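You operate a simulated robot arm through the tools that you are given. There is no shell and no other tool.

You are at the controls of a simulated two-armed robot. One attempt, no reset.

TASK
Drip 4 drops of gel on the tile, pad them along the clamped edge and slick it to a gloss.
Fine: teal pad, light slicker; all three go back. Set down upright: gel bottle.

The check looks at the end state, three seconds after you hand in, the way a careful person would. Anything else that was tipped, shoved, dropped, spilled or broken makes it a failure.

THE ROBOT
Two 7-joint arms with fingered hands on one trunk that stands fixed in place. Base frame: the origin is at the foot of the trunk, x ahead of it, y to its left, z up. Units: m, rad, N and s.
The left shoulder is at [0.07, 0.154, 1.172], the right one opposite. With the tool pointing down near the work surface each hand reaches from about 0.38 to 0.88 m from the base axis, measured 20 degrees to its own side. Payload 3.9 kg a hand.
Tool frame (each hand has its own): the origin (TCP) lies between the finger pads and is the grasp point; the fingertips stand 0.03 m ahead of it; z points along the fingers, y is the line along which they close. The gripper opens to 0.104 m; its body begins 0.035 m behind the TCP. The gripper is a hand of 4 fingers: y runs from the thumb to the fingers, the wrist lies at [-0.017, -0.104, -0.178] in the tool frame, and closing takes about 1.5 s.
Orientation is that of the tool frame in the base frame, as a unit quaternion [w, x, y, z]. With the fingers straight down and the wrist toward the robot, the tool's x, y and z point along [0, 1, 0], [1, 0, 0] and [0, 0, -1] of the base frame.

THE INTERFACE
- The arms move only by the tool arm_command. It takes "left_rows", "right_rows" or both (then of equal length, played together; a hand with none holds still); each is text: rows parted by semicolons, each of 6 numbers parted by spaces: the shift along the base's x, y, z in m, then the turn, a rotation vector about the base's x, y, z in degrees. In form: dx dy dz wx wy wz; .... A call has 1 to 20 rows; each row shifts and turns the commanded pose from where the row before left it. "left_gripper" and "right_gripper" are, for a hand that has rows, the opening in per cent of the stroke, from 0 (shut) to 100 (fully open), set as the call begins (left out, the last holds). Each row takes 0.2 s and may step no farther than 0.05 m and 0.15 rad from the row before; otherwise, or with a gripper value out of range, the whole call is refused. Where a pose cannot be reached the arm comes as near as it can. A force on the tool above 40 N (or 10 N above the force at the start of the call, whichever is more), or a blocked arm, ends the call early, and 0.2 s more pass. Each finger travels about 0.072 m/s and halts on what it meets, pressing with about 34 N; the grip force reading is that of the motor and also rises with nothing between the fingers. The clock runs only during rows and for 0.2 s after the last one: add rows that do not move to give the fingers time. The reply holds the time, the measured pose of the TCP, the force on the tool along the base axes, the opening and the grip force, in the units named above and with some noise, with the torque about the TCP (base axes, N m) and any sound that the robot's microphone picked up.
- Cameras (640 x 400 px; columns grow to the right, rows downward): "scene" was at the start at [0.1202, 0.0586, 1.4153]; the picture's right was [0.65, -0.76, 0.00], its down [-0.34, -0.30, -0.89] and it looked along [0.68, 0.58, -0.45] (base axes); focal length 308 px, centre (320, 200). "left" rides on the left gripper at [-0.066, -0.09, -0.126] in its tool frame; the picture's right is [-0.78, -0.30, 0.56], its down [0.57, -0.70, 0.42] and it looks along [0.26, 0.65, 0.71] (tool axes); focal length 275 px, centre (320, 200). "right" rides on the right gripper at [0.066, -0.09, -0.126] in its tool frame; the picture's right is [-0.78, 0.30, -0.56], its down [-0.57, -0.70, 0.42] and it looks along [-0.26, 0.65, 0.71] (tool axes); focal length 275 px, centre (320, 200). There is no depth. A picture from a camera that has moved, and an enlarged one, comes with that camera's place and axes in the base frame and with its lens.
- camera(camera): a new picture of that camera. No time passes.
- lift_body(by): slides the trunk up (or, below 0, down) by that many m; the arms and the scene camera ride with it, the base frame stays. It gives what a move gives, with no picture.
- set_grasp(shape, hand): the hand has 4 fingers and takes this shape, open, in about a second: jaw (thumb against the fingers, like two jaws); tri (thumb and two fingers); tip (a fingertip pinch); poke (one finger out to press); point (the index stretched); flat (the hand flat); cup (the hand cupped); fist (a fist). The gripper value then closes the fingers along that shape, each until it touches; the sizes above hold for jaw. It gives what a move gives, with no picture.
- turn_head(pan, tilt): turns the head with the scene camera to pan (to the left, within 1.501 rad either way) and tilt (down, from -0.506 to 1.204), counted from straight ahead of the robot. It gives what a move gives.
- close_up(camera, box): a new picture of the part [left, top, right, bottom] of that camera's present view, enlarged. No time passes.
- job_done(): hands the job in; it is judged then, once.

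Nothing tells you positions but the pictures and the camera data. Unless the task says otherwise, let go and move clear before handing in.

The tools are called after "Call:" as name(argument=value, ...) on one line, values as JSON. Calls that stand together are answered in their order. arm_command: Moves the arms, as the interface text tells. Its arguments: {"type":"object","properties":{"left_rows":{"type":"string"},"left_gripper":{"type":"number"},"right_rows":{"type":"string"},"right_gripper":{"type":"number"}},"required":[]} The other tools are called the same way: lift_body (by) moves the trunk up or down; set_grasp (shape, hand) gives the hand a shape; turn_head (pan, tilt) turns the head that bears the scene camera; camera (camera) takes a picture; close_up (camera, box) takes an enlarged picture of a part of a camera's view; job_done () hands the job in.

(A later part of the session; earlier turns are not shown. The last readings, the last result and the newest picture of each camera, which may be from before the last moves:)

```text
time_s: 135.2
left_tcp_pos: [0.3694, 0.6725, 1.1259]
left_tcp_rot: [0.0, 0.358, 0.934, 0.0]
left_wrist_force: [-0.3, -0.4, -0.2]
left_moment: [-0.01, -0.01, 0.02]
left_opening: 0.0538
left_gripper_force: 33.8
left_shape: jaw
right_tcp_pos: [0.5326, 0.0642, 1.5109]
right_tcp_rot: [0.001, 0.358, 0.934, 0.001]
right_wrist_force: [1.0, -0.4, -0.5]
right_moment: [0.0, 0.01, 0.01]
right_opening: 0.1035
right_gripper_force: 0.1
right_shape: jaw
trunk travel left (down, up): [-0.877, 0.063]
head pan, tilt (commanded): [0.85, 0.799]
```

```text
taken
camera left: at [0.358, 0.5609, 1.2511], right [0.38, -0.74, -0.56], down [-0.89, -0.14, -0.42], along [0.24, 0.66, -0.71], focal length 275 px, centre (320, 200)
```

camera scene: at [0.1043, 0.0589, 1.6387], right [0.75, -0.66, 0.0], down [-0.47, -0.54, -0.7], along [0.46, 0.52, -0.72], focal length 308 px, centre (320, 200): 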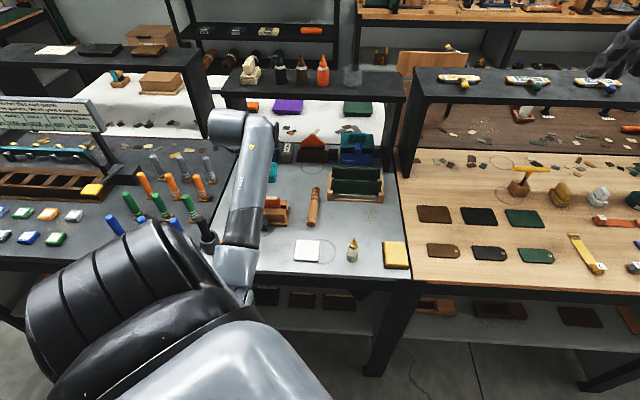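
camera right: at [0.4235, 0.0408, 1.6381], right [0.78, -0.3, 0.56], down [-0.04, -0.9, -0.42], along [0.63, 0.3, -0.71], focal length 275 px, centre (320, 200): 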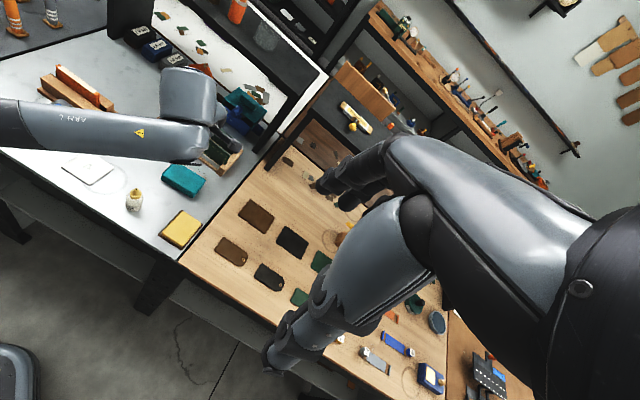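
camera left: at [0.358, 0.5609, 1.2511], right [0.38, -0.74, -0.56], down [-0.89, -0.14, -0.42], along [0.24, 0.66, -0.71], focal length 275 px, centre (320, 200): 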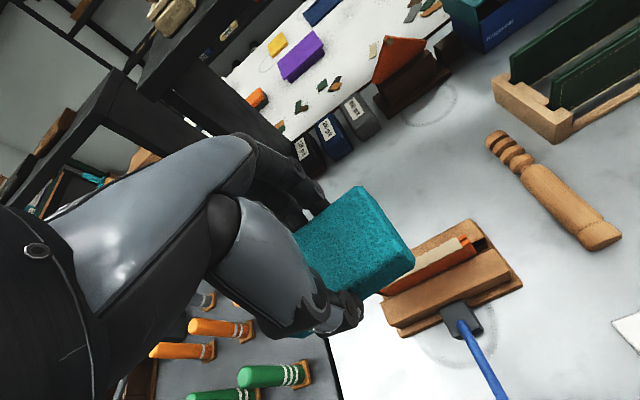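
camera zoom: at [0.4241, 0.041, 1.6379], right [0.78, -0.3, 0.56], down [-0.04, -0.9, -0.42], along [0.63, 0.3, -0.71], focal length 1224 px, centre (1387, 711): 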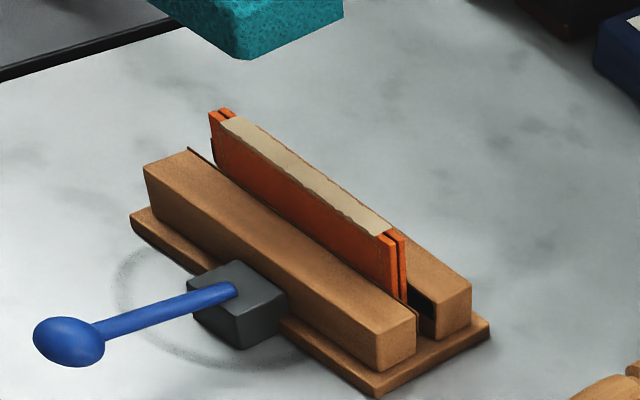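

Call:
close_up(camera="right", box=[55, 55, 115, 100])

Call:
close_up(camera="left", box=[370, 200, 530, 340])

Call:
close_up(camera="right", box=[20, 40, 240, 200])

```text
8.89 times, centred on (85, 78) of right
camera zoom: at [0.4241, 0.041, 1.6379], right [0.78, -0.3, 0.56], down [-0.04, -0.9, -0.42], along [0.63, 0.3, -0.71], focal length 2447 px, centre (2409, 1289)
```

zoom: 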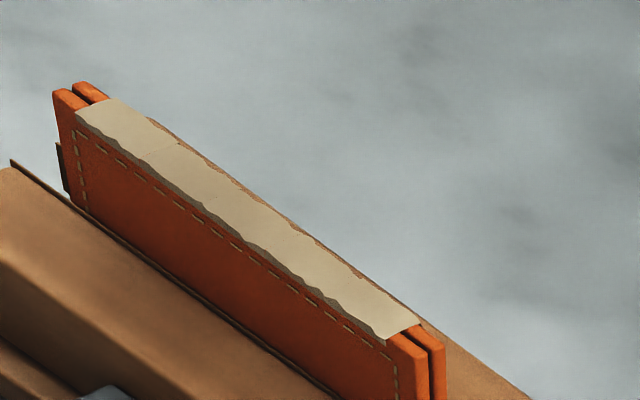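

```text
2.86 times, centred on (450, 270) of left
camera zoom: at [0.358, 0.5609, 1.2511], right [0.38, -0.74, -0.56], down [-0.89, -0.14, -0.42], along [0.24, 0.66, -0.71], focal length 786 px, centre (-51, 0)
```

zoom: 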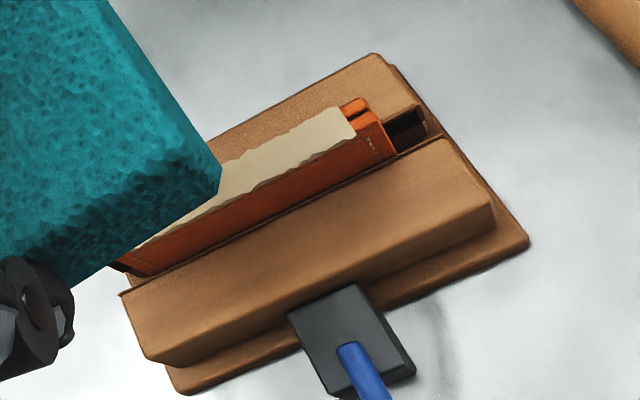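

```text
2.50 times, centred on (130, 120) of right
camera zoom: at [0.4241, 0.041, 1.6379], right [0.78, -0.3, 0.56], down [-0.04, -0.9, -0.42], along [0.63, 0.3, -0.71], focal length 688 px, centre (795, 400)
```

zoom: 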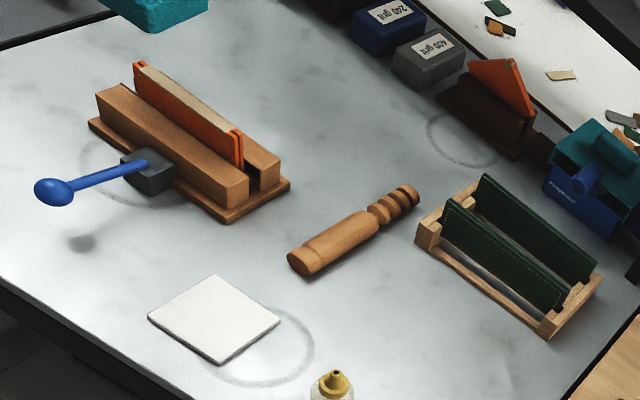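

The whole edge has turned darker and wet. I make one more full pass to be sure it is evenly coated.

Call:
arm_command(left_rows="0 0 -0.03 0 0 0; 0 0 -0.03 0 0 0; 0 0 -0.03 0 0 0; 0 0 -0.0095 0 0 0; 0.0075 -0.0068 0 0 0 0; 0.0075 -0.0068 0 0 0 0; 0.0075 -0.0068 0 0 0 0; 0.0075 -0.0068 0 0 0 0; 0.0075 -0.0068 0 0 0 0; 0.0075 -0.0068 0 0 0 0; 0.0075 -0.0068 0 0 0 0; 0.0075 -0.0068 0 0 0 0; 0 0 0.01 0 0 0; 0 0 0.03 0 0 0; 0 0 0.04 0 0 0; 0 0 0.03 0 0 0; 0 0 0 0 0 0")

Call:
close_up(camera="right", box=[20, 40, 140, 130])

Call:
camera(camera="scene")

```text
time_s: 138.8
left_tcp_pos: [0.4282, 0.6184, 1.1364]
left_tcp_rot: [0.0, 0.359, 0.933, -0.001]
left_wrist_force: [0.2, 0.8, -0.5]
left_moment: [-0.03, 0.01, 0.01]
left_opening: 0.0536
left_gripper_force: 33.9
left_shape: jaw
right_tcp_pos: [0.5333, 0.0647, 1.5112]
right_tcp_rot: [0.0, 0.358, 0.934, 0.001]
right_wrist_force: [0.1, 0.4, 0.4]
right_moment: [0.01, 0.0, 0.0]
right_opening: 0.1035
right_gripper_force: 0.1
right_shape: jaw
trunk travel left (down, up): [-0.877, 0.063]
head pan, tilt (commanded): [0.85, 0.799]
```

```text
4.44 times, centred on (80, 85) of right
camera zoom: at [0.4239, 0.0411, 1.6379], right [0.78, -0.3, 0.56], down [-0.04, -0.9, -0.42], along [0.63, 0.3, -0.71], focal length 1224 px, centre (1387, 711)
```

zoom: 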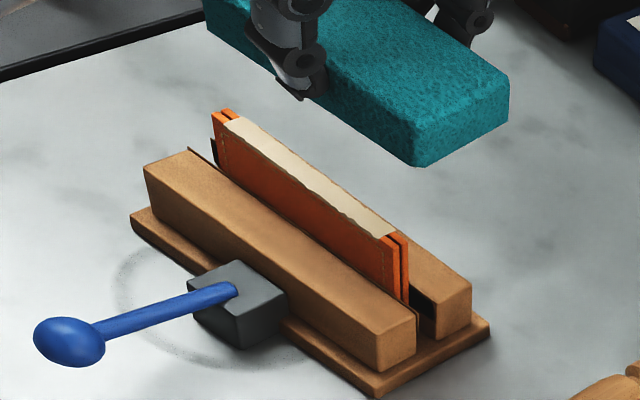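

```text
taken
camera scene: at [0.104, 0.0597, 1.6387], right [0.75, -0.66, 0.0], down [-0.47, -0.54, -0.7], along [0.46, 0.52, -0.72], focal length 308 px, centre (320, 200)
```

scene: 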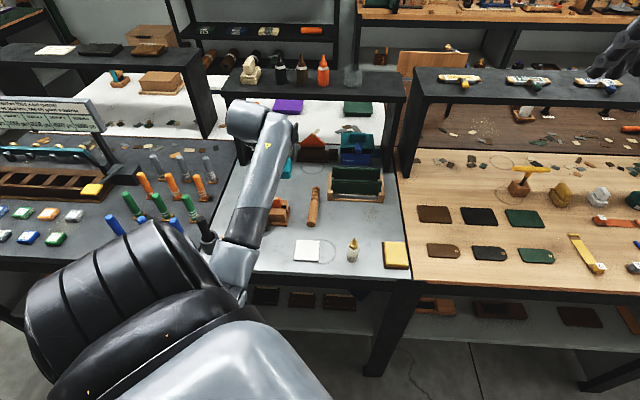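

Now I return the pad to where it lay.

Call:
arm_command(left_rows="0.0233 -0.0235 0 0 0 2; 0.0233 -0.0235 0 0 0 0; 0.0233 -0.0235 0 0 0 0; 0.0233 -0.0235 0 0 0 0; 0.0233 -0.0235 0 0 0 0; 0.0233 -0.0235 0 0 0 0; 0.0233 -0.0235 0 0 0 0; 0.0233 -0.0239 0 0 0 0; 0 0 -0.03 0 0 0; 0 0 -0.03 0 0 0; 0 0 -0.03 0 0 0; 0 0 -0.03 0 0 0; 0 0 -0.03 0 0 0; 0 0 0 0 0 0")

Call:
camera(camera="left")

Call:
close_up(camera="right", box=[120, 110, 260, 210])

```text
time_s: 141.8
left_tcp_pos: [0.6172, 0.4289, 0.9847]
left_tcp_rot: [0.0, 0.342, 0.94, 0.001]
left_wrist_force: [0.3, -0.1, 0.0]
left_moment: [0.02, -0.01, 0.0]
left_opening: 0.0536
left_gripper_force: 34.1
left_shape: jaw
right_tcp_pos: [0.534, 0.0633, 1.5109]
right_tcp_rot: [0.0, 0.359, 0.933, 0.001]
right_wrist_force: [0.0, 0.7, 0.3]
right_moment: [-0.01, 0.01, -0.02]
right_opening: 0.1037
right_gripper_force: 0.2
right_shape: jaw
trunk travel left (down, up): [-0.877, 0.063]
head pan, tilt (commanded): [0.85, 0.799]
```

```text
taken
camera left: at [0.6087, 0.317, 1.1101], right [0.4, -0.73, -0.56], down [-0.89, -0.17, -0.42], along [0.21, 0.67, -0.71], focal length 275 px, centre (320, 200)
```

left: 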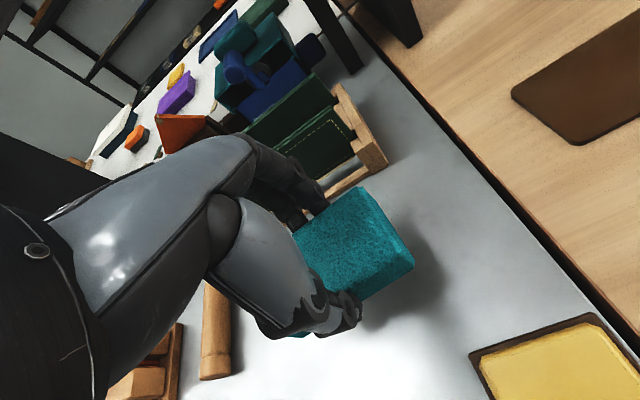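

```text
4.00 times, centred on (190, 160) of right
camera zoom: at [0.4242, 0.0405, 1.6379], right [0.78, -0.3, 0.56], down [-0.04, -0.9, -0.42], along [0.63, 0.31, -0.71], focal length 1101 px, centre (840, 360)
```

zoom: 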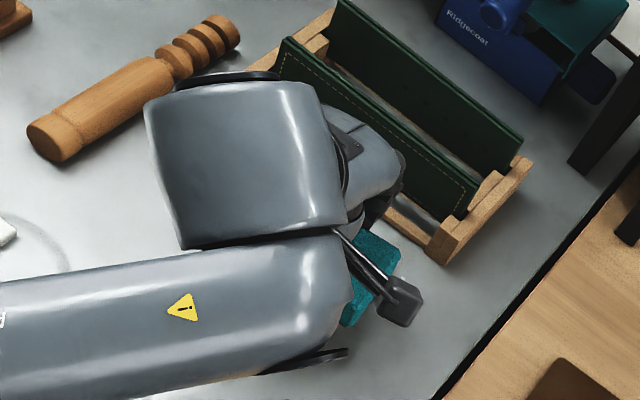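

Call:
camera(camera="scene")

Call:
camera(camera="right")

```text
taken
camera scene: at [0.1044, 0.0591, 1.6387], right [0.75, -0.66, 0.0], down [-0.47, -0.54, -0.7], along [0.46, 0.52, -0.72], focal length 308 px, centre (320, 200)
```

scene: 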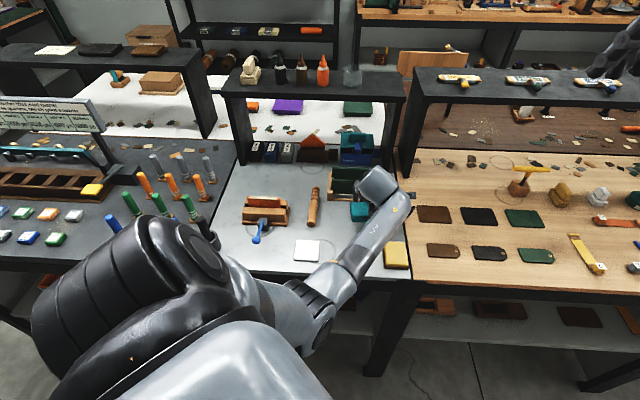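

```text
taken
camera right: at [0.4242, 0.0405, 1.6379], right [0.78, -0.3, 0.56], down [-0.04, -0.9, -0.42], along [0.63, 0.31, -0.71], focal length 275 px, centre (320, 200)
```

right: 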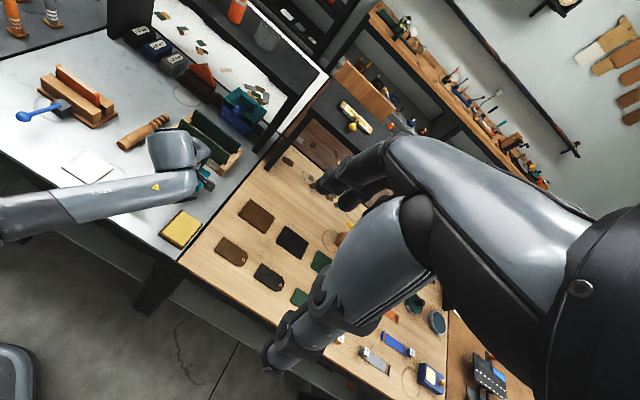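

Call:
arm_command(left_rows="-0.003 0.001 -0.015 0 0 0; 0 0 -0.015 0 0 0; 0 0 -0.007 0 0 0; 0 0 0 0 0 0")

Call:
arm_command(left_rows="0 0 -0.003 0 0 0; 0 0 0 0 0 0")

Call:
arm_command(left_rows="0 0 -0.002 0 0 0; 0 0 0 0 0 0")

```text
time_s: 142.8
left_tcp_pos: [0.6128, 0.4296, 0.9495]
left_tcp_rot: [0.0, 0.342, 0.94, 0.001]
left_wrist_force: [0.0, -0.5, 0.2]
left_moment: [-0.02, 0.0, -0.05]
left_opening: 0.0536
left_gripper_force: 33.5
left_shape: jaw
right_tcp_pos: [0.533, 0.0636, 1.5104]
right_tcp_rot: [0.0, 0.358, 0.934, 0.0]
right_wrist_force: [0.1, -1.0, 0.2]
right_moment: [-0.01, 0.0, 0.0]
right_opening: 0.1037
right_gripper_force: 0.1
right_shape: jaw
trunk travel left (down, up): [-0.877, 0.063]
head pan, tilt (commanded): [0.85, 0.799]
```

```text
time_s: 143.4
left_tcp_pos: [0.6124, 0.4292, 0.9467]
left_tcp_rot: [0.0, 0.343, 0.939, 0.001]
left_wrist_force: [0.6, -0.4, 0.2]
left_moment: [0.02, 0.03, 0.01]
left_opening: 0.0535
left_gripper_force: 34.3
left_shape: jaw
right_tcp_pos: [0.533, 0.0625, 1.5122]
right_tcp_rot: [0.0, 0.358, 0.934, 0.001]
right_wrist_force: [0.6, -0.4, 0.5]
right_moment: [0.02, 0.03, 0.01]
right_opening: 0.1038
right_gripper_force: 0.0
right_shape: jaw
trunk travel left (down, up): [-0.877, 0.063]
head pan, tilt (commanded): [0.85, 0.799]
```

```text
time_s: 144.0
left_tcp_pos: [0.6118, 0.4317, 0.944]
left_tcp_rot: [0.0, 0.342, 0.94, 0.001]
left_wrist_force: [0.2, 0.1, 0.4]
left_moment: [-0.01, 0.05, 0.01]
left_opening: 0.0535
left_gripper_force: 33.8
left_shape: jaw
right_tcp_pos: [0.534, 0.0642, 1.5113]
right_tcp_rot: [0.001, 0.358, 0.934, 0.0]
right_wrist_force: [-0.3, 0.3, 0.3]
right_moment: [0.0, -0.05, 0.01]
right_opening: 0.1039
right_gripper_force: 0.1
right_shape: jaw
trunk travel left (down, up): [-0.877, 0.063]
head pan, tilt (commanded): [0.85, 0.799]
```

Call:
arm_command(left_rows="0.001 0 -0.002 0 0 0; 0 0 0 0 0 0")

Call:
camera(camera="left")

```text
time_s: 144.6
left_tcp_pos: [0.6127, 0.4301, 0.9427]
left_tcp_rot: [0.001, 0.342, 0.94, 0.001]
left_wrist_force: [-2.2, -0.9, 5.7]
left_moment: [-0.13, 0.16, 0.0]
left_opening: 0.0537
left_gripper_force: 34.1
left_shape: jaw
right_tcp_pos: [0.5325, 0.0641, 1.5116]
right_tcp_rot: [-0.001, 0.358, 0.934, 0.0]
right_wrist_force: [-0.6, 0.5, -0.6]
right_moment: [-0.02, 0.0, 0.0]
right_opening: 0.1038
right_gripper_force: 0.1
right_shape: jaw
trunk travel left (down, up): [-0.877, 0.063]
head pan, tilt (commanded): [0.85, 0.799]
```

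```text
taken
camera left: at [0.606, 0.3182, 1.0679], right [0.4, -0.72, -0.56], down [-0.89, -0.17, -0.43], along [0.22, 0.67, -0.71], focal length 275 px, centre (320, 200)
```

left: 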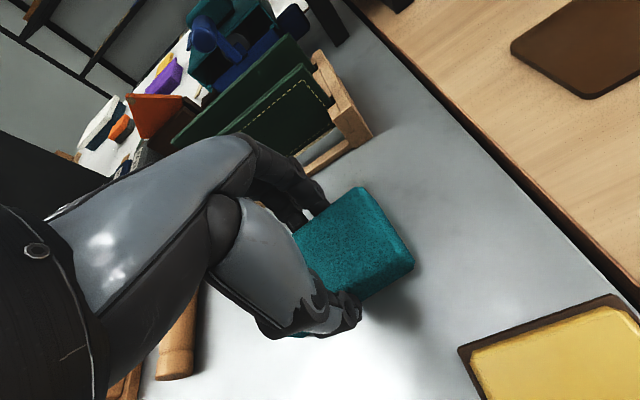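

The pad is back on the bench at its spot. I open and lift straight up.

Call:
arm_command(left_rows="0 0 0 0 0 0; 0 0 0 0 0 0; 0 0 0 0 0 0; 0 0 0 0 0 0; 0 0 0.02 0 0 0; 0 0 0.03 0 0 0; 0 0 0.04 0 0 0; 0 0 0.04 0 0 0; 0 0 0.04 0 0 0; 0 0 0 0 0 0", left_gripper=85)

Call:
camera(camera="left")

Call:
camera(camera="scene")

```text
time_s: 146.8
left_tcp_pos: [0.6129, 0.43, 1.1117]
left_tcp_rot: [0.0, 0.341, 0.94, -0.001]
left_wrist_force: [-0.1, 0.2, 0.0]
left_moment: [0.03, -0.01, -0.03]
left_opening: 0.0886
left_gripper_force: 0.1
left_shape: jaw
right_tcp_pos: [0.534, 0.064, 1.5121]
right_tcp_rot: [-0.001, 0.359, 0.934, 0.0]
right_wrist_force: [0.1, 0.0, -1.1]
right_moment: [0.0, -0.06, -0.03]
right_opening: 0.1036
right_gripper_force: 0.0
right_shape: jaw
trunk travel left (down, up): [-0.877, 0.063]
head pan, tilt (commanded): [0.85, 0.799]
```

```text
taken
camera left: at [0.606, 0.3176, 1.2368], right [0.4, -0.73, -0.56], down [-0.89, -0.17, -0.42], along [0.21, 0.67, -0.71], focal length 275 px, centre (320, 200)
```

left: 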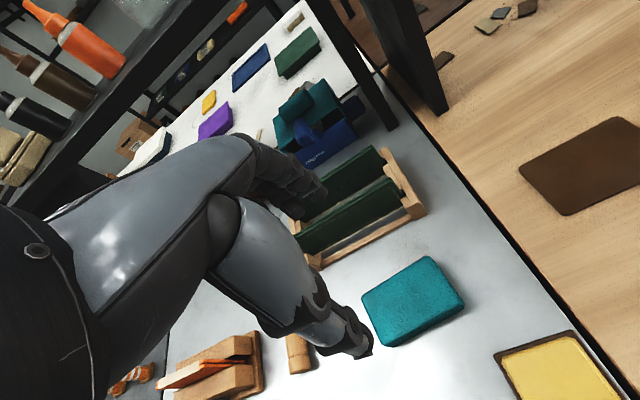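

```text
taken
camera scene: at [0.1041, 0.0593, 1.6387], right [0.75, -0.66, 0.0], down [-0.47, -0.54, -0.7], along [0.46, 0.52, -0.72], focal length 308 px, centre (320, 200)
```

scene: 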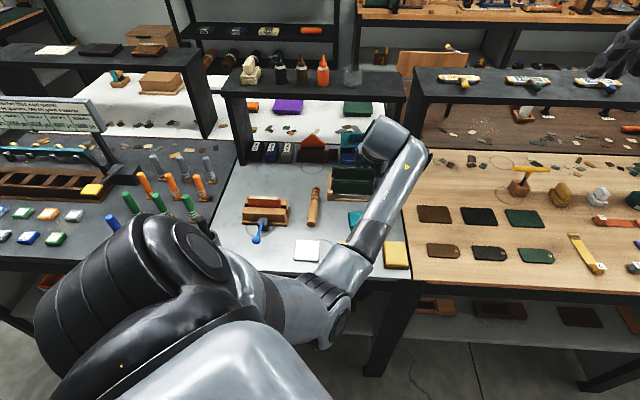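

The pad lies as before. Next the light slicker: I yaw the hand so it will grip across the handle, moving there at a safe height.

Call:
arm_command(left_rows="-0.0085 0.011 0.01 0 0 -8.05; -0.0085 0.011 0.01 0 0 -8.05; -0.0085 0.011 0.01 0 0 -8.05; -0.0085 0.011 0.01 0 0 -8.05; -0.0085 0.011 0.01 0 0 -8.05; -0.0085 0.011 0.01 0 0 -8.05; -0.0085 0.011 0 0 0 -8.05; -0.0085 0.011 0 0 0 -8.05; -0.0085 0.011 0 0 0 -8.05; -0.0085 0.011 0 0 0 -8.05; -0.0085 0.011 0 0 0 -8.05; -0.0085 0.011 0 0 0 -8.05; 0 0 0 0 0 0")

Call:
camera(camera="scene")

Call:
camera(camera="left")

Call:
close_up(camera="right", box=[20, 40, 240, 200])

```text
time_s: 149.6
left_tcp_pos: [0.5105, 0.5627, 1.1725]
left_tcp_rot: [0.001, 0.93, 0.368, 0.001]
left_wrist_force: [0.7, 0.2, 0.2]
left_moment: [0.0, 0.0, -0.03]
left_opening: 0.0883
left_gripper_force: 0.0
left_shape: jaw
right_tcp_pos: [0.5338, 0.0641, 1.5114]
right_tcp_rot: [0.0, 0.358, 0.934, 0.0]
right_wrist_force: [-0.7, 0.6, 0.1]
right_moment: [0.01, 0.0, -0.02]
right_opening: 0.1037
right_gripper_force: 0.1
right_shape: jaw
trunk travel left (down, up): [-0.877, 0.063]
head pan, tilt (commanded): [0.85, 0.799]
```

```text
taken
camera scene: at [0.1043, 0.0592, 1.6387], right [0.75, -0.66, 0.0], down [-0.47, -0.54, -0.7], along [0.46, 0.52, -0.72], focal length 308 px, centre (320, 200)
```

scene: 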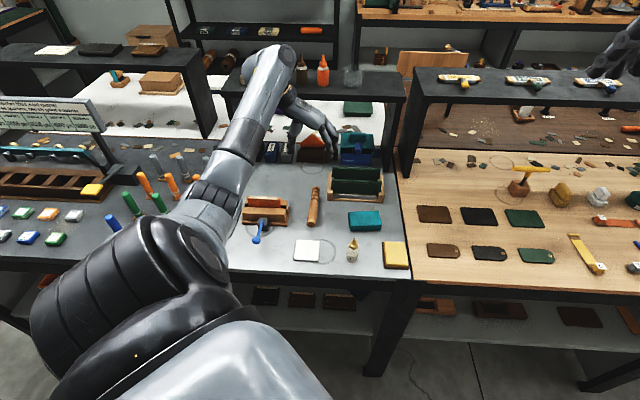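

```text
taken
camera left: at [0.4023, 0.5822, 1.2973], right [-0.77, -0.32, -0.56], down [-0.06, 0.9, -0.43], along [0.64, -0.29, -0.71], focal length 275 px, centre (320, 200)
```

left: 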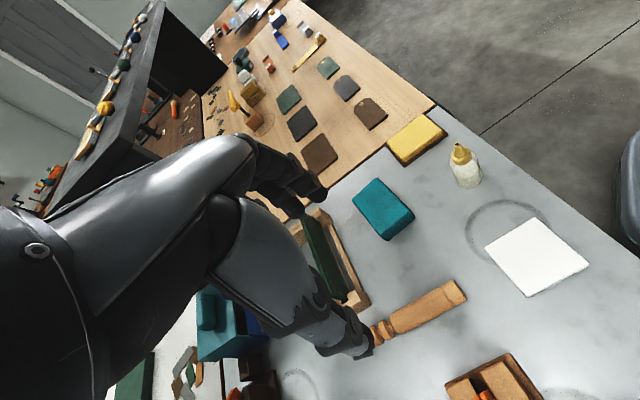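

```text
2.50 times, centred on (130, 120) of right
camera zoom: at [0.4241, 0.0407, 1.6379], right [0.78, -0.3, 0.56], down [-0.04, -0.9, -0.42], along [0.63, 0.3, -0.71], focal length 688 px, centre (795, 400)
```

zoom: 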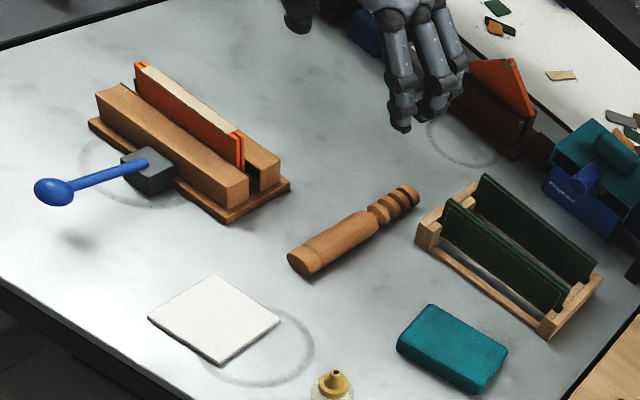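

Call:
close_up(camera="left", box=[340, 250, 500, 370])

Call:
close_up(camera="right", box=[120, 100, 200, 160])

Call:
close_up(camera="scene", box=[280, 170, 360, 240])

```text
3.33 times, centred on (420, 310) of left
camera zoom: at [0.4023, 0.5822, 1.2973], right [-0.77, -0.32, -0.56], down [-0.06, 0.9, -0.43], along [0.64, -0.29, -0.71], focal length 918 px, centre (-13, -167)
```

zoom: 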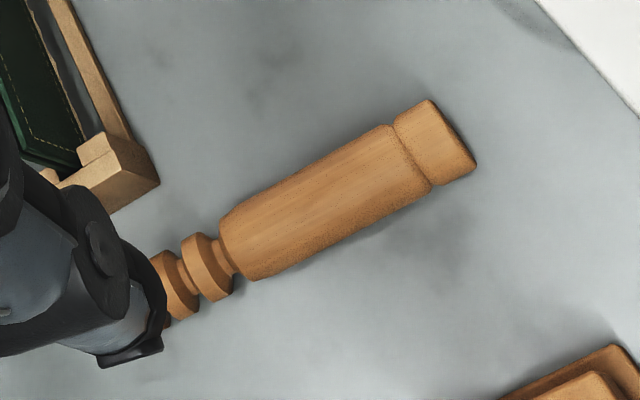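

```text
6.67 times, centred on (160, 130) of right
camera zoom: at [0.4241, 0.0407, 1.6379], right [0.78, -0.3, 0.56], down [-0.04, -0.9, -0.42], along [0.63, 0.3, -0.71], focal length 1835 px, centre (1387, 667)
```

zoom: 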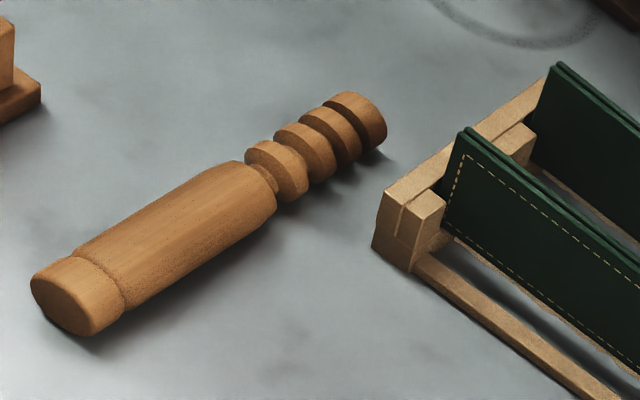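

```text
5.71 times, centred on (320, 205) of scene
camera zoom: at [0.1043, 0.0592, 1.6387], right [0.75, -0.66, 0.0], down [-0.47, -0.54, -0.7], along [0.46, 0.52, -0.72], focal length 1763 px, centre (320, 171)
```

zoom: 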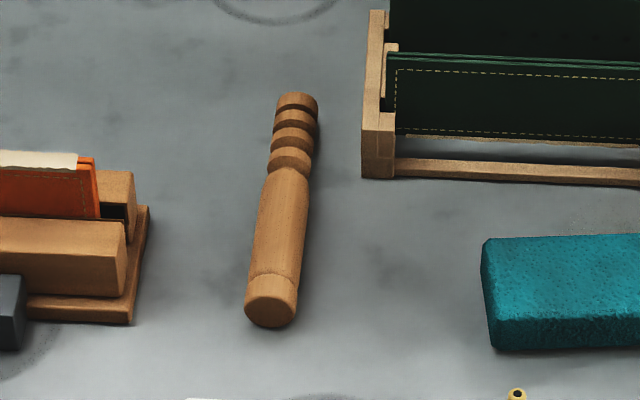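

Call:
lift_body(by=-0.08)

Call:
arm_command(left_rows="-0.001 -0.001 -0.03 0 0 0; 0 0 -0.03 0 0 0; 0 0 -0.03 0 0 0; 0 0 0 0 0 0", left_gripper=65)

Call:
camera(camera="scene")

Call:
camera(camera="left")

Call:
close_up(camera="right", box=[60, 60, 220, 170])

```text
time_s: 150.8
left_tcp_pos: [0.5118, 0.5627, 1.0921]
left_tcp_rot: [0.0, 0.93, 0.369, 0.001]
left_wrist_force: [-0.3, -0.8, -0.8]
left_moment: [-0.02, 0.0, 0.02]
left_opening: 0.0881
left_gripper_force: 0.1
left_shape: jaw
right_tcp_pos: [0.5325, 0.0632, 1.432]
right_tcp_rot: [0.0, 0.359, 0.933, 0.0]
right_wrist_force: [-0.6, 0.0, 0.0]
right_moment: [-0.01, 0.0, 0.0]
right_opening: 0.1039
right_gripper_force: 0.0
right_shape: jaw
trunk travel left (down, up): [-0.797, 0.143]
head pan, tilt (commanded): [0.85, 0.799]
```

```text
time_s: 151.8
left_tcp_pos: [0.5102, 0.5611, 1.0013]
left_tcp_rot: [0.0, 0.929, 0.369, 0.0]
left_wrist_force: [0.1, 0.1, -0.7]
left_moment: [0.0, -0.01, 0.0]
left_opening: 0.0681
left_gripper_force: 0.0
left_shape: jaw
right_tcp_pos: [0.5327, 0.0642, 1.4315]
right_tcp_rot: [0.0, 0.359, 0.933, 0.0]
right_wrist_force: [-0.9, -1.5, 0.0]
right_moment: [0.02, -0.05, 0.01]
right_opening: 0.1037
right_gripper_force: 0.1
right_shape: jaw
trunk travel left (down, up): [-0.797, 0.143]
head pan, tilt (commanded): [0.85, 0.799]
```

```text
taken
camera scene: at [0.1042, 0.0594, 1.5587], right [0.75, -0.66, 0.0], down [-0.47, -0.54, -0.7], along [0.46, 0.52, -0.72], focal length 308 px, centre (320, 200)
```

scene: 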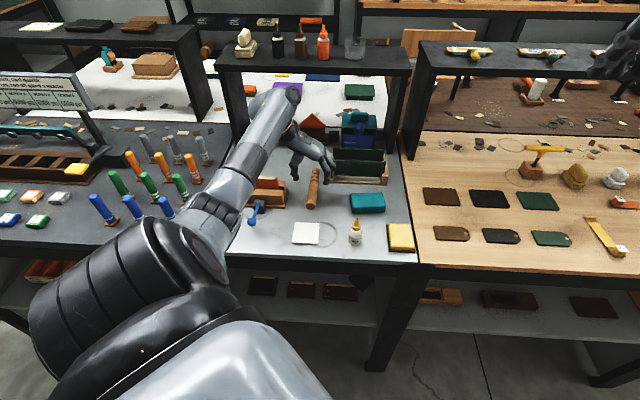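

```text
taken
camera left: at [0.4007, 0.5807, 1.1269], right [-0.77, -0.32, -0.56], down [-0.06, 0.9, -0.43], along [0.64, -0.29, -0.71], focal length 275 px, centre (320, 200)
```

left: 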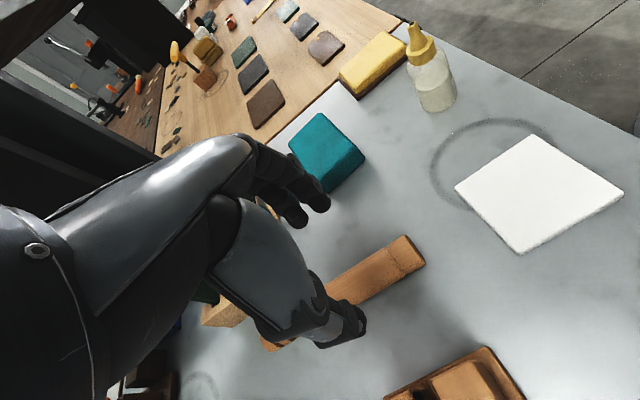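

```text
3.64 times, centred on (140, 115) of right
camera zoom: at [0.424, 0.0408, 1.5579], right [0.78, -0.3, 0.56], down [-0.04, -0.9, -0.42], along [0.63, 0.3, -0.71], focal length 1001 px, centre (974, 509)
```

zoom: 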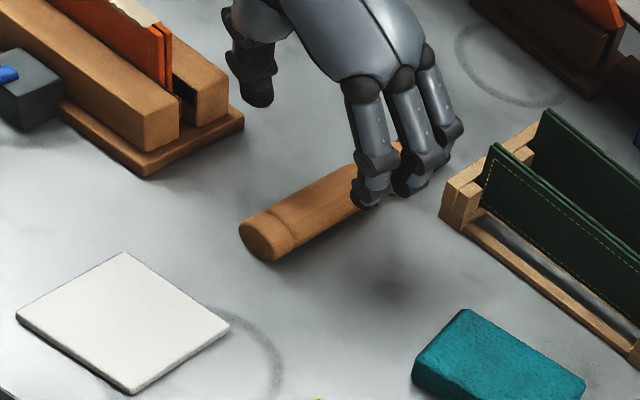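

Call:
arm_command(left_rows="-0.001 0.001 -0.025 0 0 0; 0 0 -0.02 0 0 0; 0 0 -0.01 0 0 0; 0 0 0 0 0 0")

Call:
camera(camera="left")

Call:
close_up(camera="right", box=[60, 60, 220, 170])

```text
time_s: 152.8
left_tcp_pos: [0.5097, 0.5622, 0.9464]
left_tcp_rot: [0.0, 0.929, 0.37, 0.0]
left_wrist_force: [0.2, -0.2, 0.1]
left_moment: [-0.01, -0.03, -0.01]
left_opening: 0.0679
left_gripper_force: 0.0
left_shape: jaw
right_tcp_pos: [0.5335, 0.0636, 1.4315]
right_tcp_rot: [0.0, 0.359, 0.933, 0.0]
right_wrist_force: [-0.6, -0.2, -0.6]
right_moment: [0.0, 0.0, 0.0]
right_opening: 0.1035
right_gripper_force: 0.0
right_shape: jaw
trunk travel left (down, up): [-0.797, 0.143]
head pan, tilt (commanded): [0.85, 0.799]
```

```text
taken
camera left: at [0.4001, 0.5813, 1.0718], right [-0.77, -0.32, -0.56], down [-0.06, 0.9, -0.43], along [0.64, -0.29, -0.71], focal length 275 px, centre (320, 200)
```

left: 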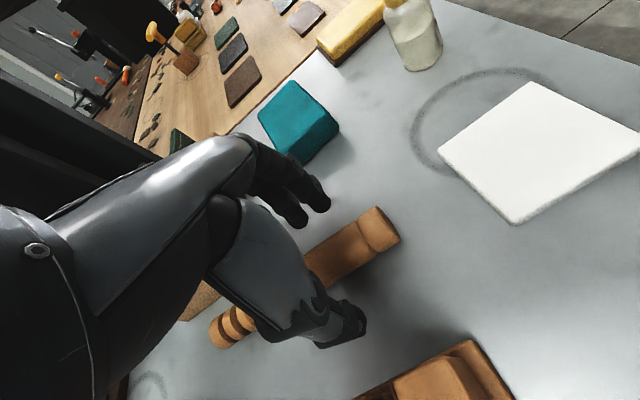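

```text
3.64 times, centred on (140, 115) of right
camera zoom: at [0.424, 0.0409, 1.5579], right [0.78, -0.3, 0.56], down [-0.04, -0.9, -0.42], along [0.63, 0.3, -0.71], focal length 1001 px, centre (974, 509)
```

zoom: 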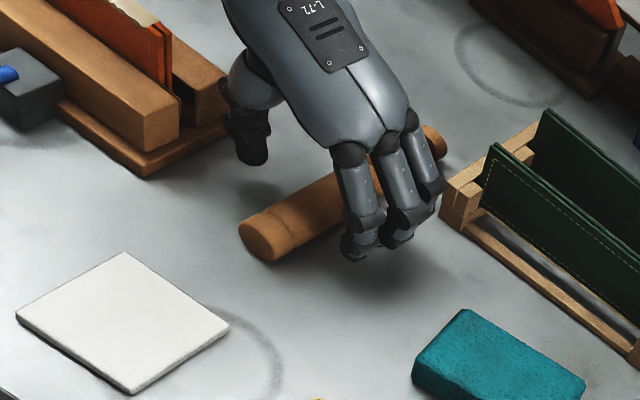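

Call:
arm_command(left_rows="0 0 -0.005 0 0 0; 0 0 -0.0035 0 0 0; 0 0 0 0 0 0")

Call:
arm_command(left_rows="0 0 0 0 0 0; 0 0 0 0 0 0; 0 0 0 0 0 0; 0 0 0 0 0 0; 0 0 0 0 0 0", left_gripper=5)

Call:
camera(camera="left")

Call:
close_up(camera="right", box=[60, 60, 220, 170])

```text
time_s: 153.6
left_tcp_pos: [0.5095, 0.5622, 0.9391]
left_tcp_rot: [0.0, 0.929, 0.369, 0.0]
left_wrist_force: [0.1, 0.7, -0.4]
left_moment: [0.02, -0.03, 0.02]
left_opening: 0.068
left_gripper_force: 0.0
left_shape: jaw
right_tcp_pos: [0.5338, 0.0642, 1.4301]
right_tcp_rot: [0.0, 0.358, 0.934, 0.001]
right_wrist_force: [0.0, -0.7, 0.3]
right_moment: [0.01, 0.02, -0.01]
right_opening: 0.1035
right_gripper_force: 0.2
right_shape: jaw
trunk travel left (down, up): [-0.797, 0.143]
head pan, tilt (commanded): [0.85, 0.799]
```

```text
time_s: 154.8
left_tcp_pos: [0.5094, 0.5621, 0.9388]
left_tcp_rot: [0.002, 0.929, 0.37, 0.0]
left_wrist_force: [-0.4, 0.5, 1.3]
left_moment: [0.01, 0.0, -0.03]
left_opening: 0.0224
left_gripper_force: 34.1
left_shape: jaw
right_tcp_pos: [0.5332, 0.0635, 1.4318]
right_tcp_rot: [0.0, 0.359, 0.933, 0.0]
right_wrist_force: [-0.2, -0.1, -0.5]
right_moment: [0.01, -0.03, 0.01]
right_opening: 0.1039
right_gripper_force: 0.1
right_shape: jaw
trunk travel left (down, up): [-0.797, 0.143]
head pan, tilt (commanded): [0.85, 0.799]
```

```text
taken
camera left: at [0.4001, 0.5818, 1.0642], right [-0.77, -0.32, -0.56], down [-0.06, 0.9, -0.43], along [0.64, -0.29, -0.71], focal length 275 px, centre (320, 200)
```

left: 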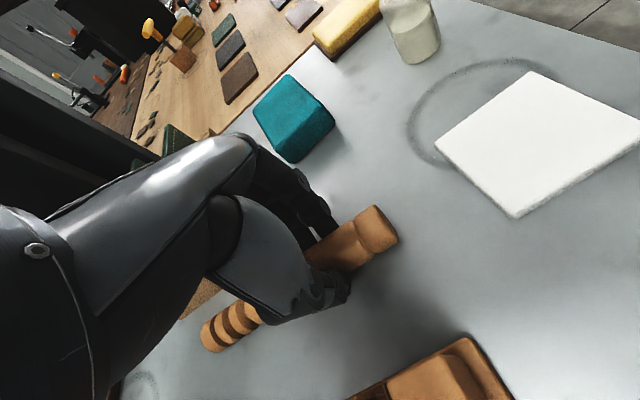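

```text
3.64 times, centred on (140, 115) of right
camera zoom: at [0.4238, 0.0407, 1.558], right [0.78, -0.3, 0.56], down [-0.04, -0.9, -0.42], along [0.63, 0.3, -0.71], focal length 1001 px, centre (974, 509)
```

zoom: 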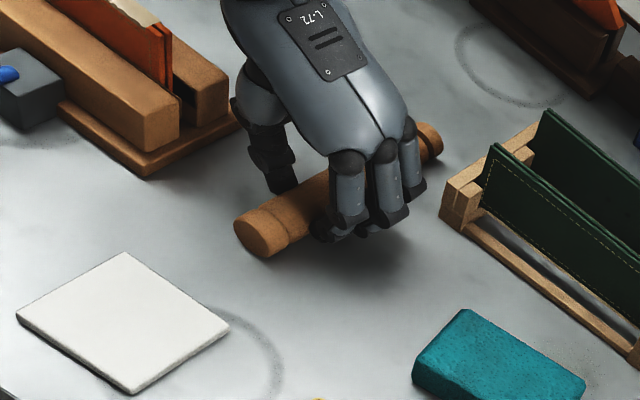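

Call:
arm_command(left_rows="0 0 0.03 0 0 0; 0 0 0.04 0 0 0; 0 0 0.04 0 0 0; 0 0 0.04 0 0 0; 0 0 0 0 0 0")

Call:
camera(camera="left")

Call:
close_up(camera="right", box=[60, 20, 220, 130])

Call:
close_up(camera="scene", box=[240, 90, 360, 200])

```text
time_s: 156.0
left_tcp_pos: [0.5087, 0.5627, 1.089]
left_tcp_rot: [0.0, 0.93, 0.369, 0.0]
left_wrist_force: [0.6, -0.4, -1.1]
left_moment: [-0.01, 0.03, 0.01]
left_opening: 0.0227
left_gripper_force: 33.7
left_shape: jaw
right_tcp_pos: [0.5333, 0.0638, 1.4316]
right_tcp_rot: [0.0, 0.358, 0.934, -0.001]
right_wrist_force: [-0.8, -0.5, 0.4]
right_moment: [-0.02, -0.02, 0.02]
right_opening: 0.1036
right_gripper_force: 0.1
right_shape: jaw
trunk travel left (down, up): [-0.797, 0.143]
head pan, tilt (commanded): [0.85, 0.799]
```

```text
taken
camera left: at [0.3997, 0.5813, 1.2139], right [-0.77, -0.32, -0.56], down [-0.06, 0.9, -0.43], along [0.64, -0.29, -0.71], focal length 275 px, centre (320, 200)
```

left: 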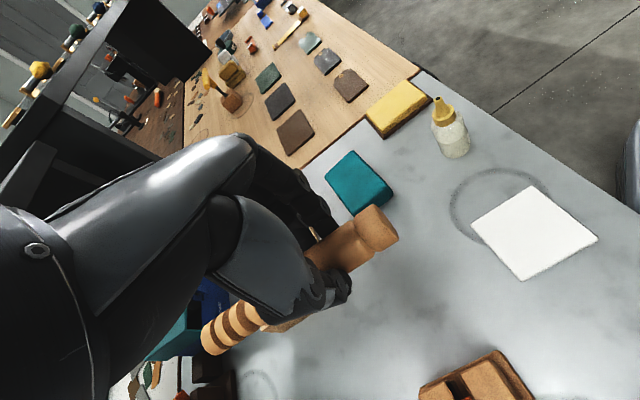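

```text
3.64 times, centred on (140, 75) of right
camera zoom: at [0.4241, 0.041, 1.5579], right [0.78, -0.3, 0.56], down [-0.04, -0.9, -0.42], along [0.63, 0.3, -0.71], focal length 1001 px, centre (974, 654)
```

zoom: 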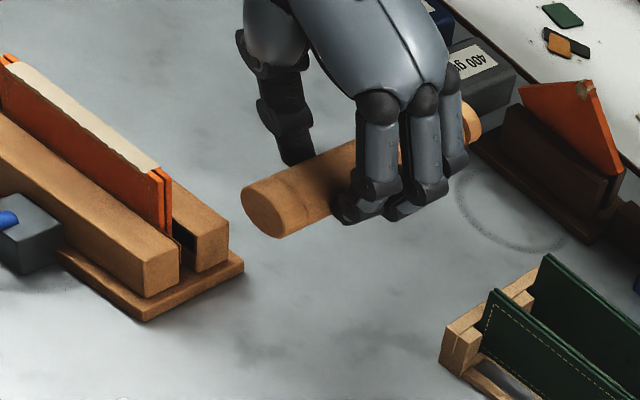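

```text
3.64 times, centred on (300, 145) of scene
camera zoom: at [0.1043, 0.0596, 1.5587], right [0.75, -0.66, 0.0], down [-0.47, -0.54, -0.7], along [0.46, 0.52, -0.72], focal length 1122 px, centre (393, 400)
```

zoom: 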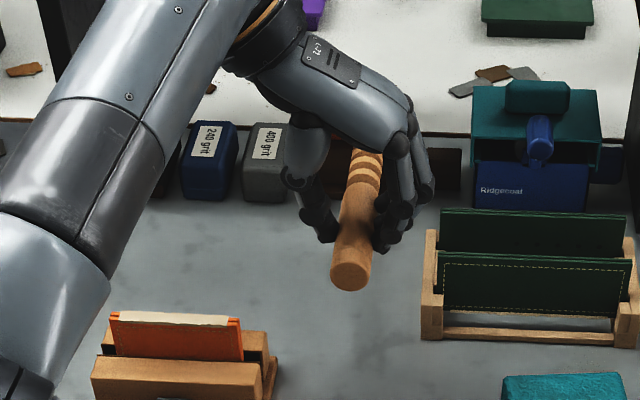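

The slicker is firmly held, parallel to the bench. I move it above the clamped edge with its grooves over the leather, axis across the edge.

Call:
arm_command(left_rows="-0.0225 0.0046 0 0 0 1.5; -0.0225 0.0046 0 0 0 1.5; -0.0225 0.0046 0 0 0 2; -0.0225 0.0046 0 0 0 0; -0.0225 0.0046 0 0 0 0; -0.0225 0.0046 0 0 0 0; -0.0225 0.0046 0 0 0 0; 0 0 0 0 0 0")

Call:
camera(camera="scene")

Call:
close_up(camera="right", box=[0, 20, 160, 130])

Call:
camera(camera="left")

```text
time_s: 157.8
left_tcp_pos: [0.3524, 0.594, 1.0877]
left_tcp_rot: [0.001, 0.913, 0.409, 0.0]
left_wrist_force: [-0.6, -0.5, -0.6]
left_moment: [-0.03, 0.04, -0.02]
left_opening: 0.0227
left_gripper_force: 34.1
left_shape: jaw
right_tcp_pos: [0.5333, 0.0633, 1.4313]
right_tcp_rot: [-0.001, 0.358, 0.934, 0.0]
right_wrist_force: [0.1, -0.1, 0.0]
right_moment: [0.0, -0.02, -0.01]
right_opening: 0.1038
right_gripper_force: 0.2
right_shape: jaw
trunk travel left (down, up): [-0.797, 0.143]
head pan, tilt (commanded): [0.85, 0.799]
```

```text
taken
camera scene: at [0.1045, 0.0596, 1.5587], right [0.75, -0.66, 0.0], down [-0.47, -0.54, -0.7], along [0.46, 0.52, -0.72], focal length 308 px, centre (320, 200)
```

scene: 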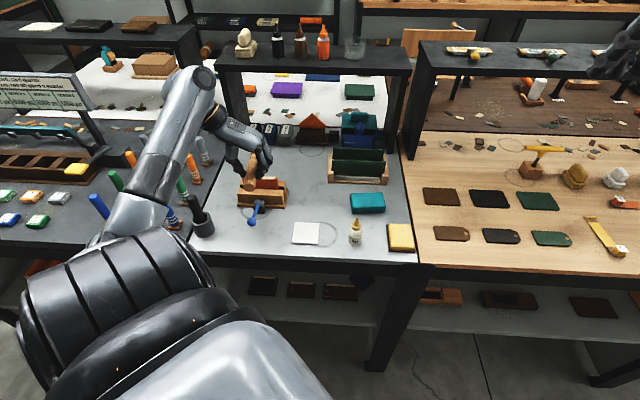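

```text
3.64 times, centred on (80, 75) of right
camera zoom: at [0.4244, 0.041, 1.5578], right [0.78, -0.3, 0.56], down [-0.04, -0.9, -0.42], along [0.63, 0.3, -0.71], focal length 1001 px, centre (1193, 654)
```

zoom: 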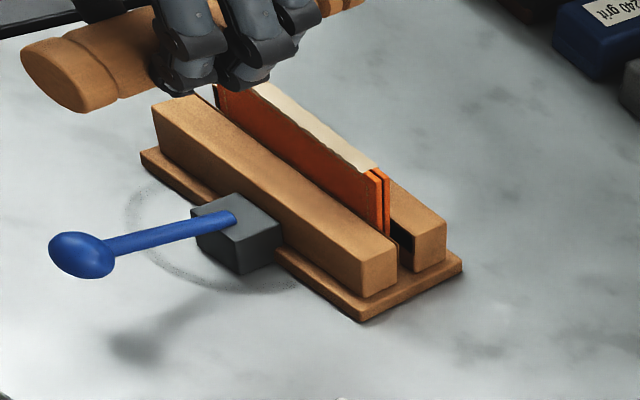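

```text
taken
camera left: at [0.2415, 0.6043, 1.2138], right [-0.74, -0.38, -0.56], down [-0.14, 0.89, -0.43], along [0.66, -0.23, -0.71], focal length 275 px, centre (320, 200)
```

left: 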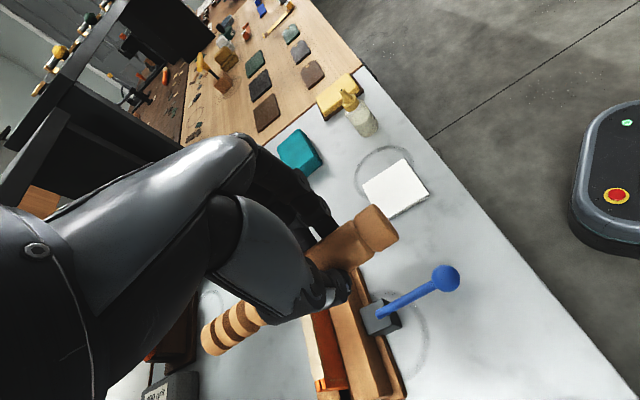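

Call:
arm_command(left_rows="0 0 -0.02 0 0 0; 0 0 -0.02 0 0 0; 0 0 -0.015 0 0 0; 0 0 0 0 0 0")

Call:
close_up(camera="right", box=[0, 20, 160, 130])

Call:
camera(camera="left")

Call:
close_up(camera="scene", box=[200, 120, 320, 240])

```text
time_s: 158.8
left_tcp_pos: [0.3511, 0.5937, 1.0334]
left_tcp_rot: [0.001, 0.913, 0.408, 0.0]
left_wrist_force: [0.4, -0.3, -0.9]
left_moment: [0.0, 0.02, 0.02]
left_opening: 0.0225
left_gripper_force: 33.8
left_shape: jaw
right_tcp_pos: [0.5338, 0.0629, 1.4314]
right_tcp_rot: [-0.001, 0.359, 0.933, 0.0]
right_wrist_force: [-0.3, 0.7, -0.2]
right_moment: [0.0, -0.03, 0.0]
right_opening: 0.1035
right_gripper_force: 0.1
right_shape: jaw
trunk travel left (down, up): [-0.797, 0.143]
head pan, tilt (commanded): [0.85, 0.799]
```

```text
3.64 times, centred on (80, 75) of right
camera zoom: at [0.4238, 0.0409, 1.558], right [0.78, -0.3, 0.56], down [-0.04, -0.9, -0.42], along [0.63, 0.3, -0.71], focal length 1001 px, centre (1193, 654)
```

zoom: 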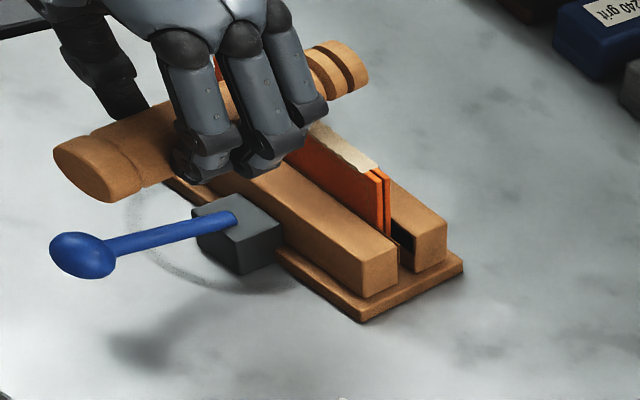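

```text
taken
camera left: at [0.2412, 0.6044, 1.1588], right [-0.74, -0.38, -0.56], down [-0.14, 0.89, -0.43], along [0.66, -0.23, -0.71], focal length 275 px, centre (320, 200)
```

left: 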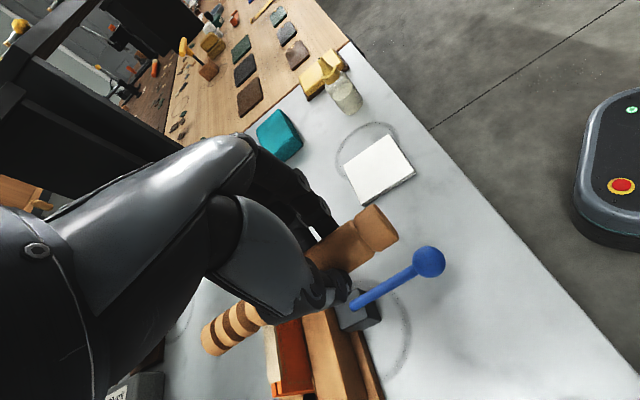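

```text
3.33 times, centred on (260, 180) of scene
camera zoom: at [0.104, 0.0595, 1.5587], right [0.75, -0.66, 0.0], down [-0.47, -0.54, -0.7], along [0.46, 0.52, -0.72], focal length 1028 px, centre (520, 267)
```

zoom: 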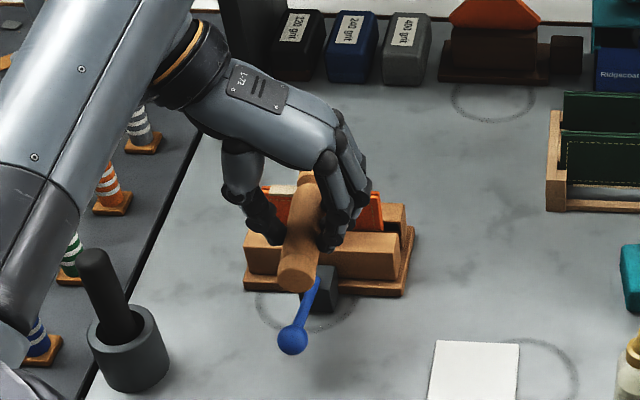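

Call:
arm_command(left_rows="0 0 -0.006 0 0 0; 0 0 -0.004 0 0 0; 0 0 0 0 0 0")

Call:
arm_command(left_rows="0 0 -0.003 0 0 0; 0 0 0 0 0 0")

Call:
arm_command(left_rows="0 0 -0.002 0 0 0; 0 0 0 0 0 0")

Call:
close_up(camera="right", box=[0, 20, 160, 130])

```text
time_s: 159.6
left_tcp_pos: [0.3526, 0.5938, 1.0238]
left_tcp_rot: [0.0, 0.912, 0.41, 0.0]
left_wrist_force: [0.3, 0.1, 0.0]
left_moment: [0.0, 0.02, -0.01]
left_opening: 0.0223
left_gripper_force: 34.0
left_shape: jaw
right_tcp_pos: [0.5342, 0.0641, 1.4312]
right_tcp_rot: [0.001, 0.358, 0.934, 0.0]
right_wrist_force: [0.3, 0.0, -0.1]
right_moment: [0.01, 0.01, -0.02]
right_opening: 0.1036
right_gripper_force: 0.1
right_shape: jaw
trunk travel left (down, up): [-0.797, 0.143]
head pan, tilt (commanded): [0.85, 0.799]
```

```text
time_s: 160.2
left_tcp_pos: [0.353, 0.5946, 1.0214]
left_tcp_rot: [0.002, 0.913, 0.408, 0.0]
left_wrist_force: [-0.3, -0.3, 0.0]
left_moment: [0.06, -0.07, -0.04]
left_opening: 0.0224
left_gripper_force: 33.7
left_shape: jaw
right_tcp_pos: [0.5326, 0.0638, 1.4318]
right_tcp_rot: [0.0, 0.359, 0.934, 0.0]
right_wrist_force: [-0.2, -0.6, 0.1]
right_moment: [0.0, -0.02, -0.03]
right_opening: 0.1037
right_gripper_force: 0.0
right_shape: jaw
trunk travel left (down, up): [-0.797, 0.143]
head pan, tilt (commanded): [0.85, 0.799]
```

```text
time_s: 160.8
left_tcp_pos: [0.3523, 0.5947, 1.0187]
left_tcp_rot: [0.002, 0.912, 0.409, 0.0]
left_wrist_force: [0.1, 0.0, 2.1]
left_moment: [0.09, -0.16, -0.08]
left_opening: 0.0223
left_gripper_force: 34.2
left_shape: jaw
right_tcp_pos: [0.5334, 0.0646, 1.4328]
right_tcp_rot: [0.0, 0.358, 0.934, 0.0]
right_wrist_force: [0.9, 0.2, -0.1]
right_moment: [0.01, 0.0, 0.01]
right_opening: 0.104
right_gripper_force: 0.0
right_shape: jaw
trunk travel left (down, up): [-0.797, 0.143]
head pan, tilt (commanded): [0.85, 0.799]
```

```text
3.64 times, centred on (80, 75) of right
camera zoom: at [0.4239, 0.0403, 1.558], right [0.78, -0.3, 0.56], down [-0.04, -0.9, -0.42], along [0.63, 0.3, -0.71], focal length 1001 px, centre (1193, 654)
```

zoom: 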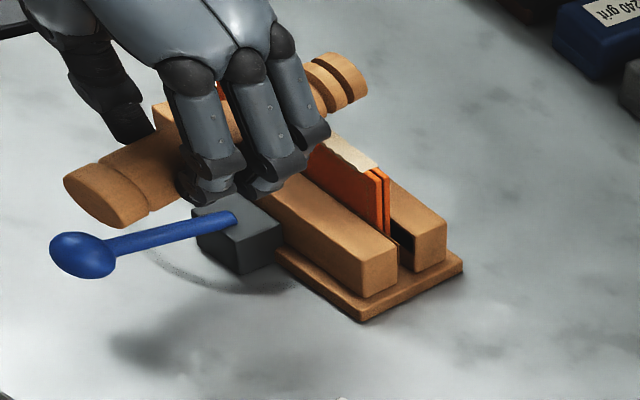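

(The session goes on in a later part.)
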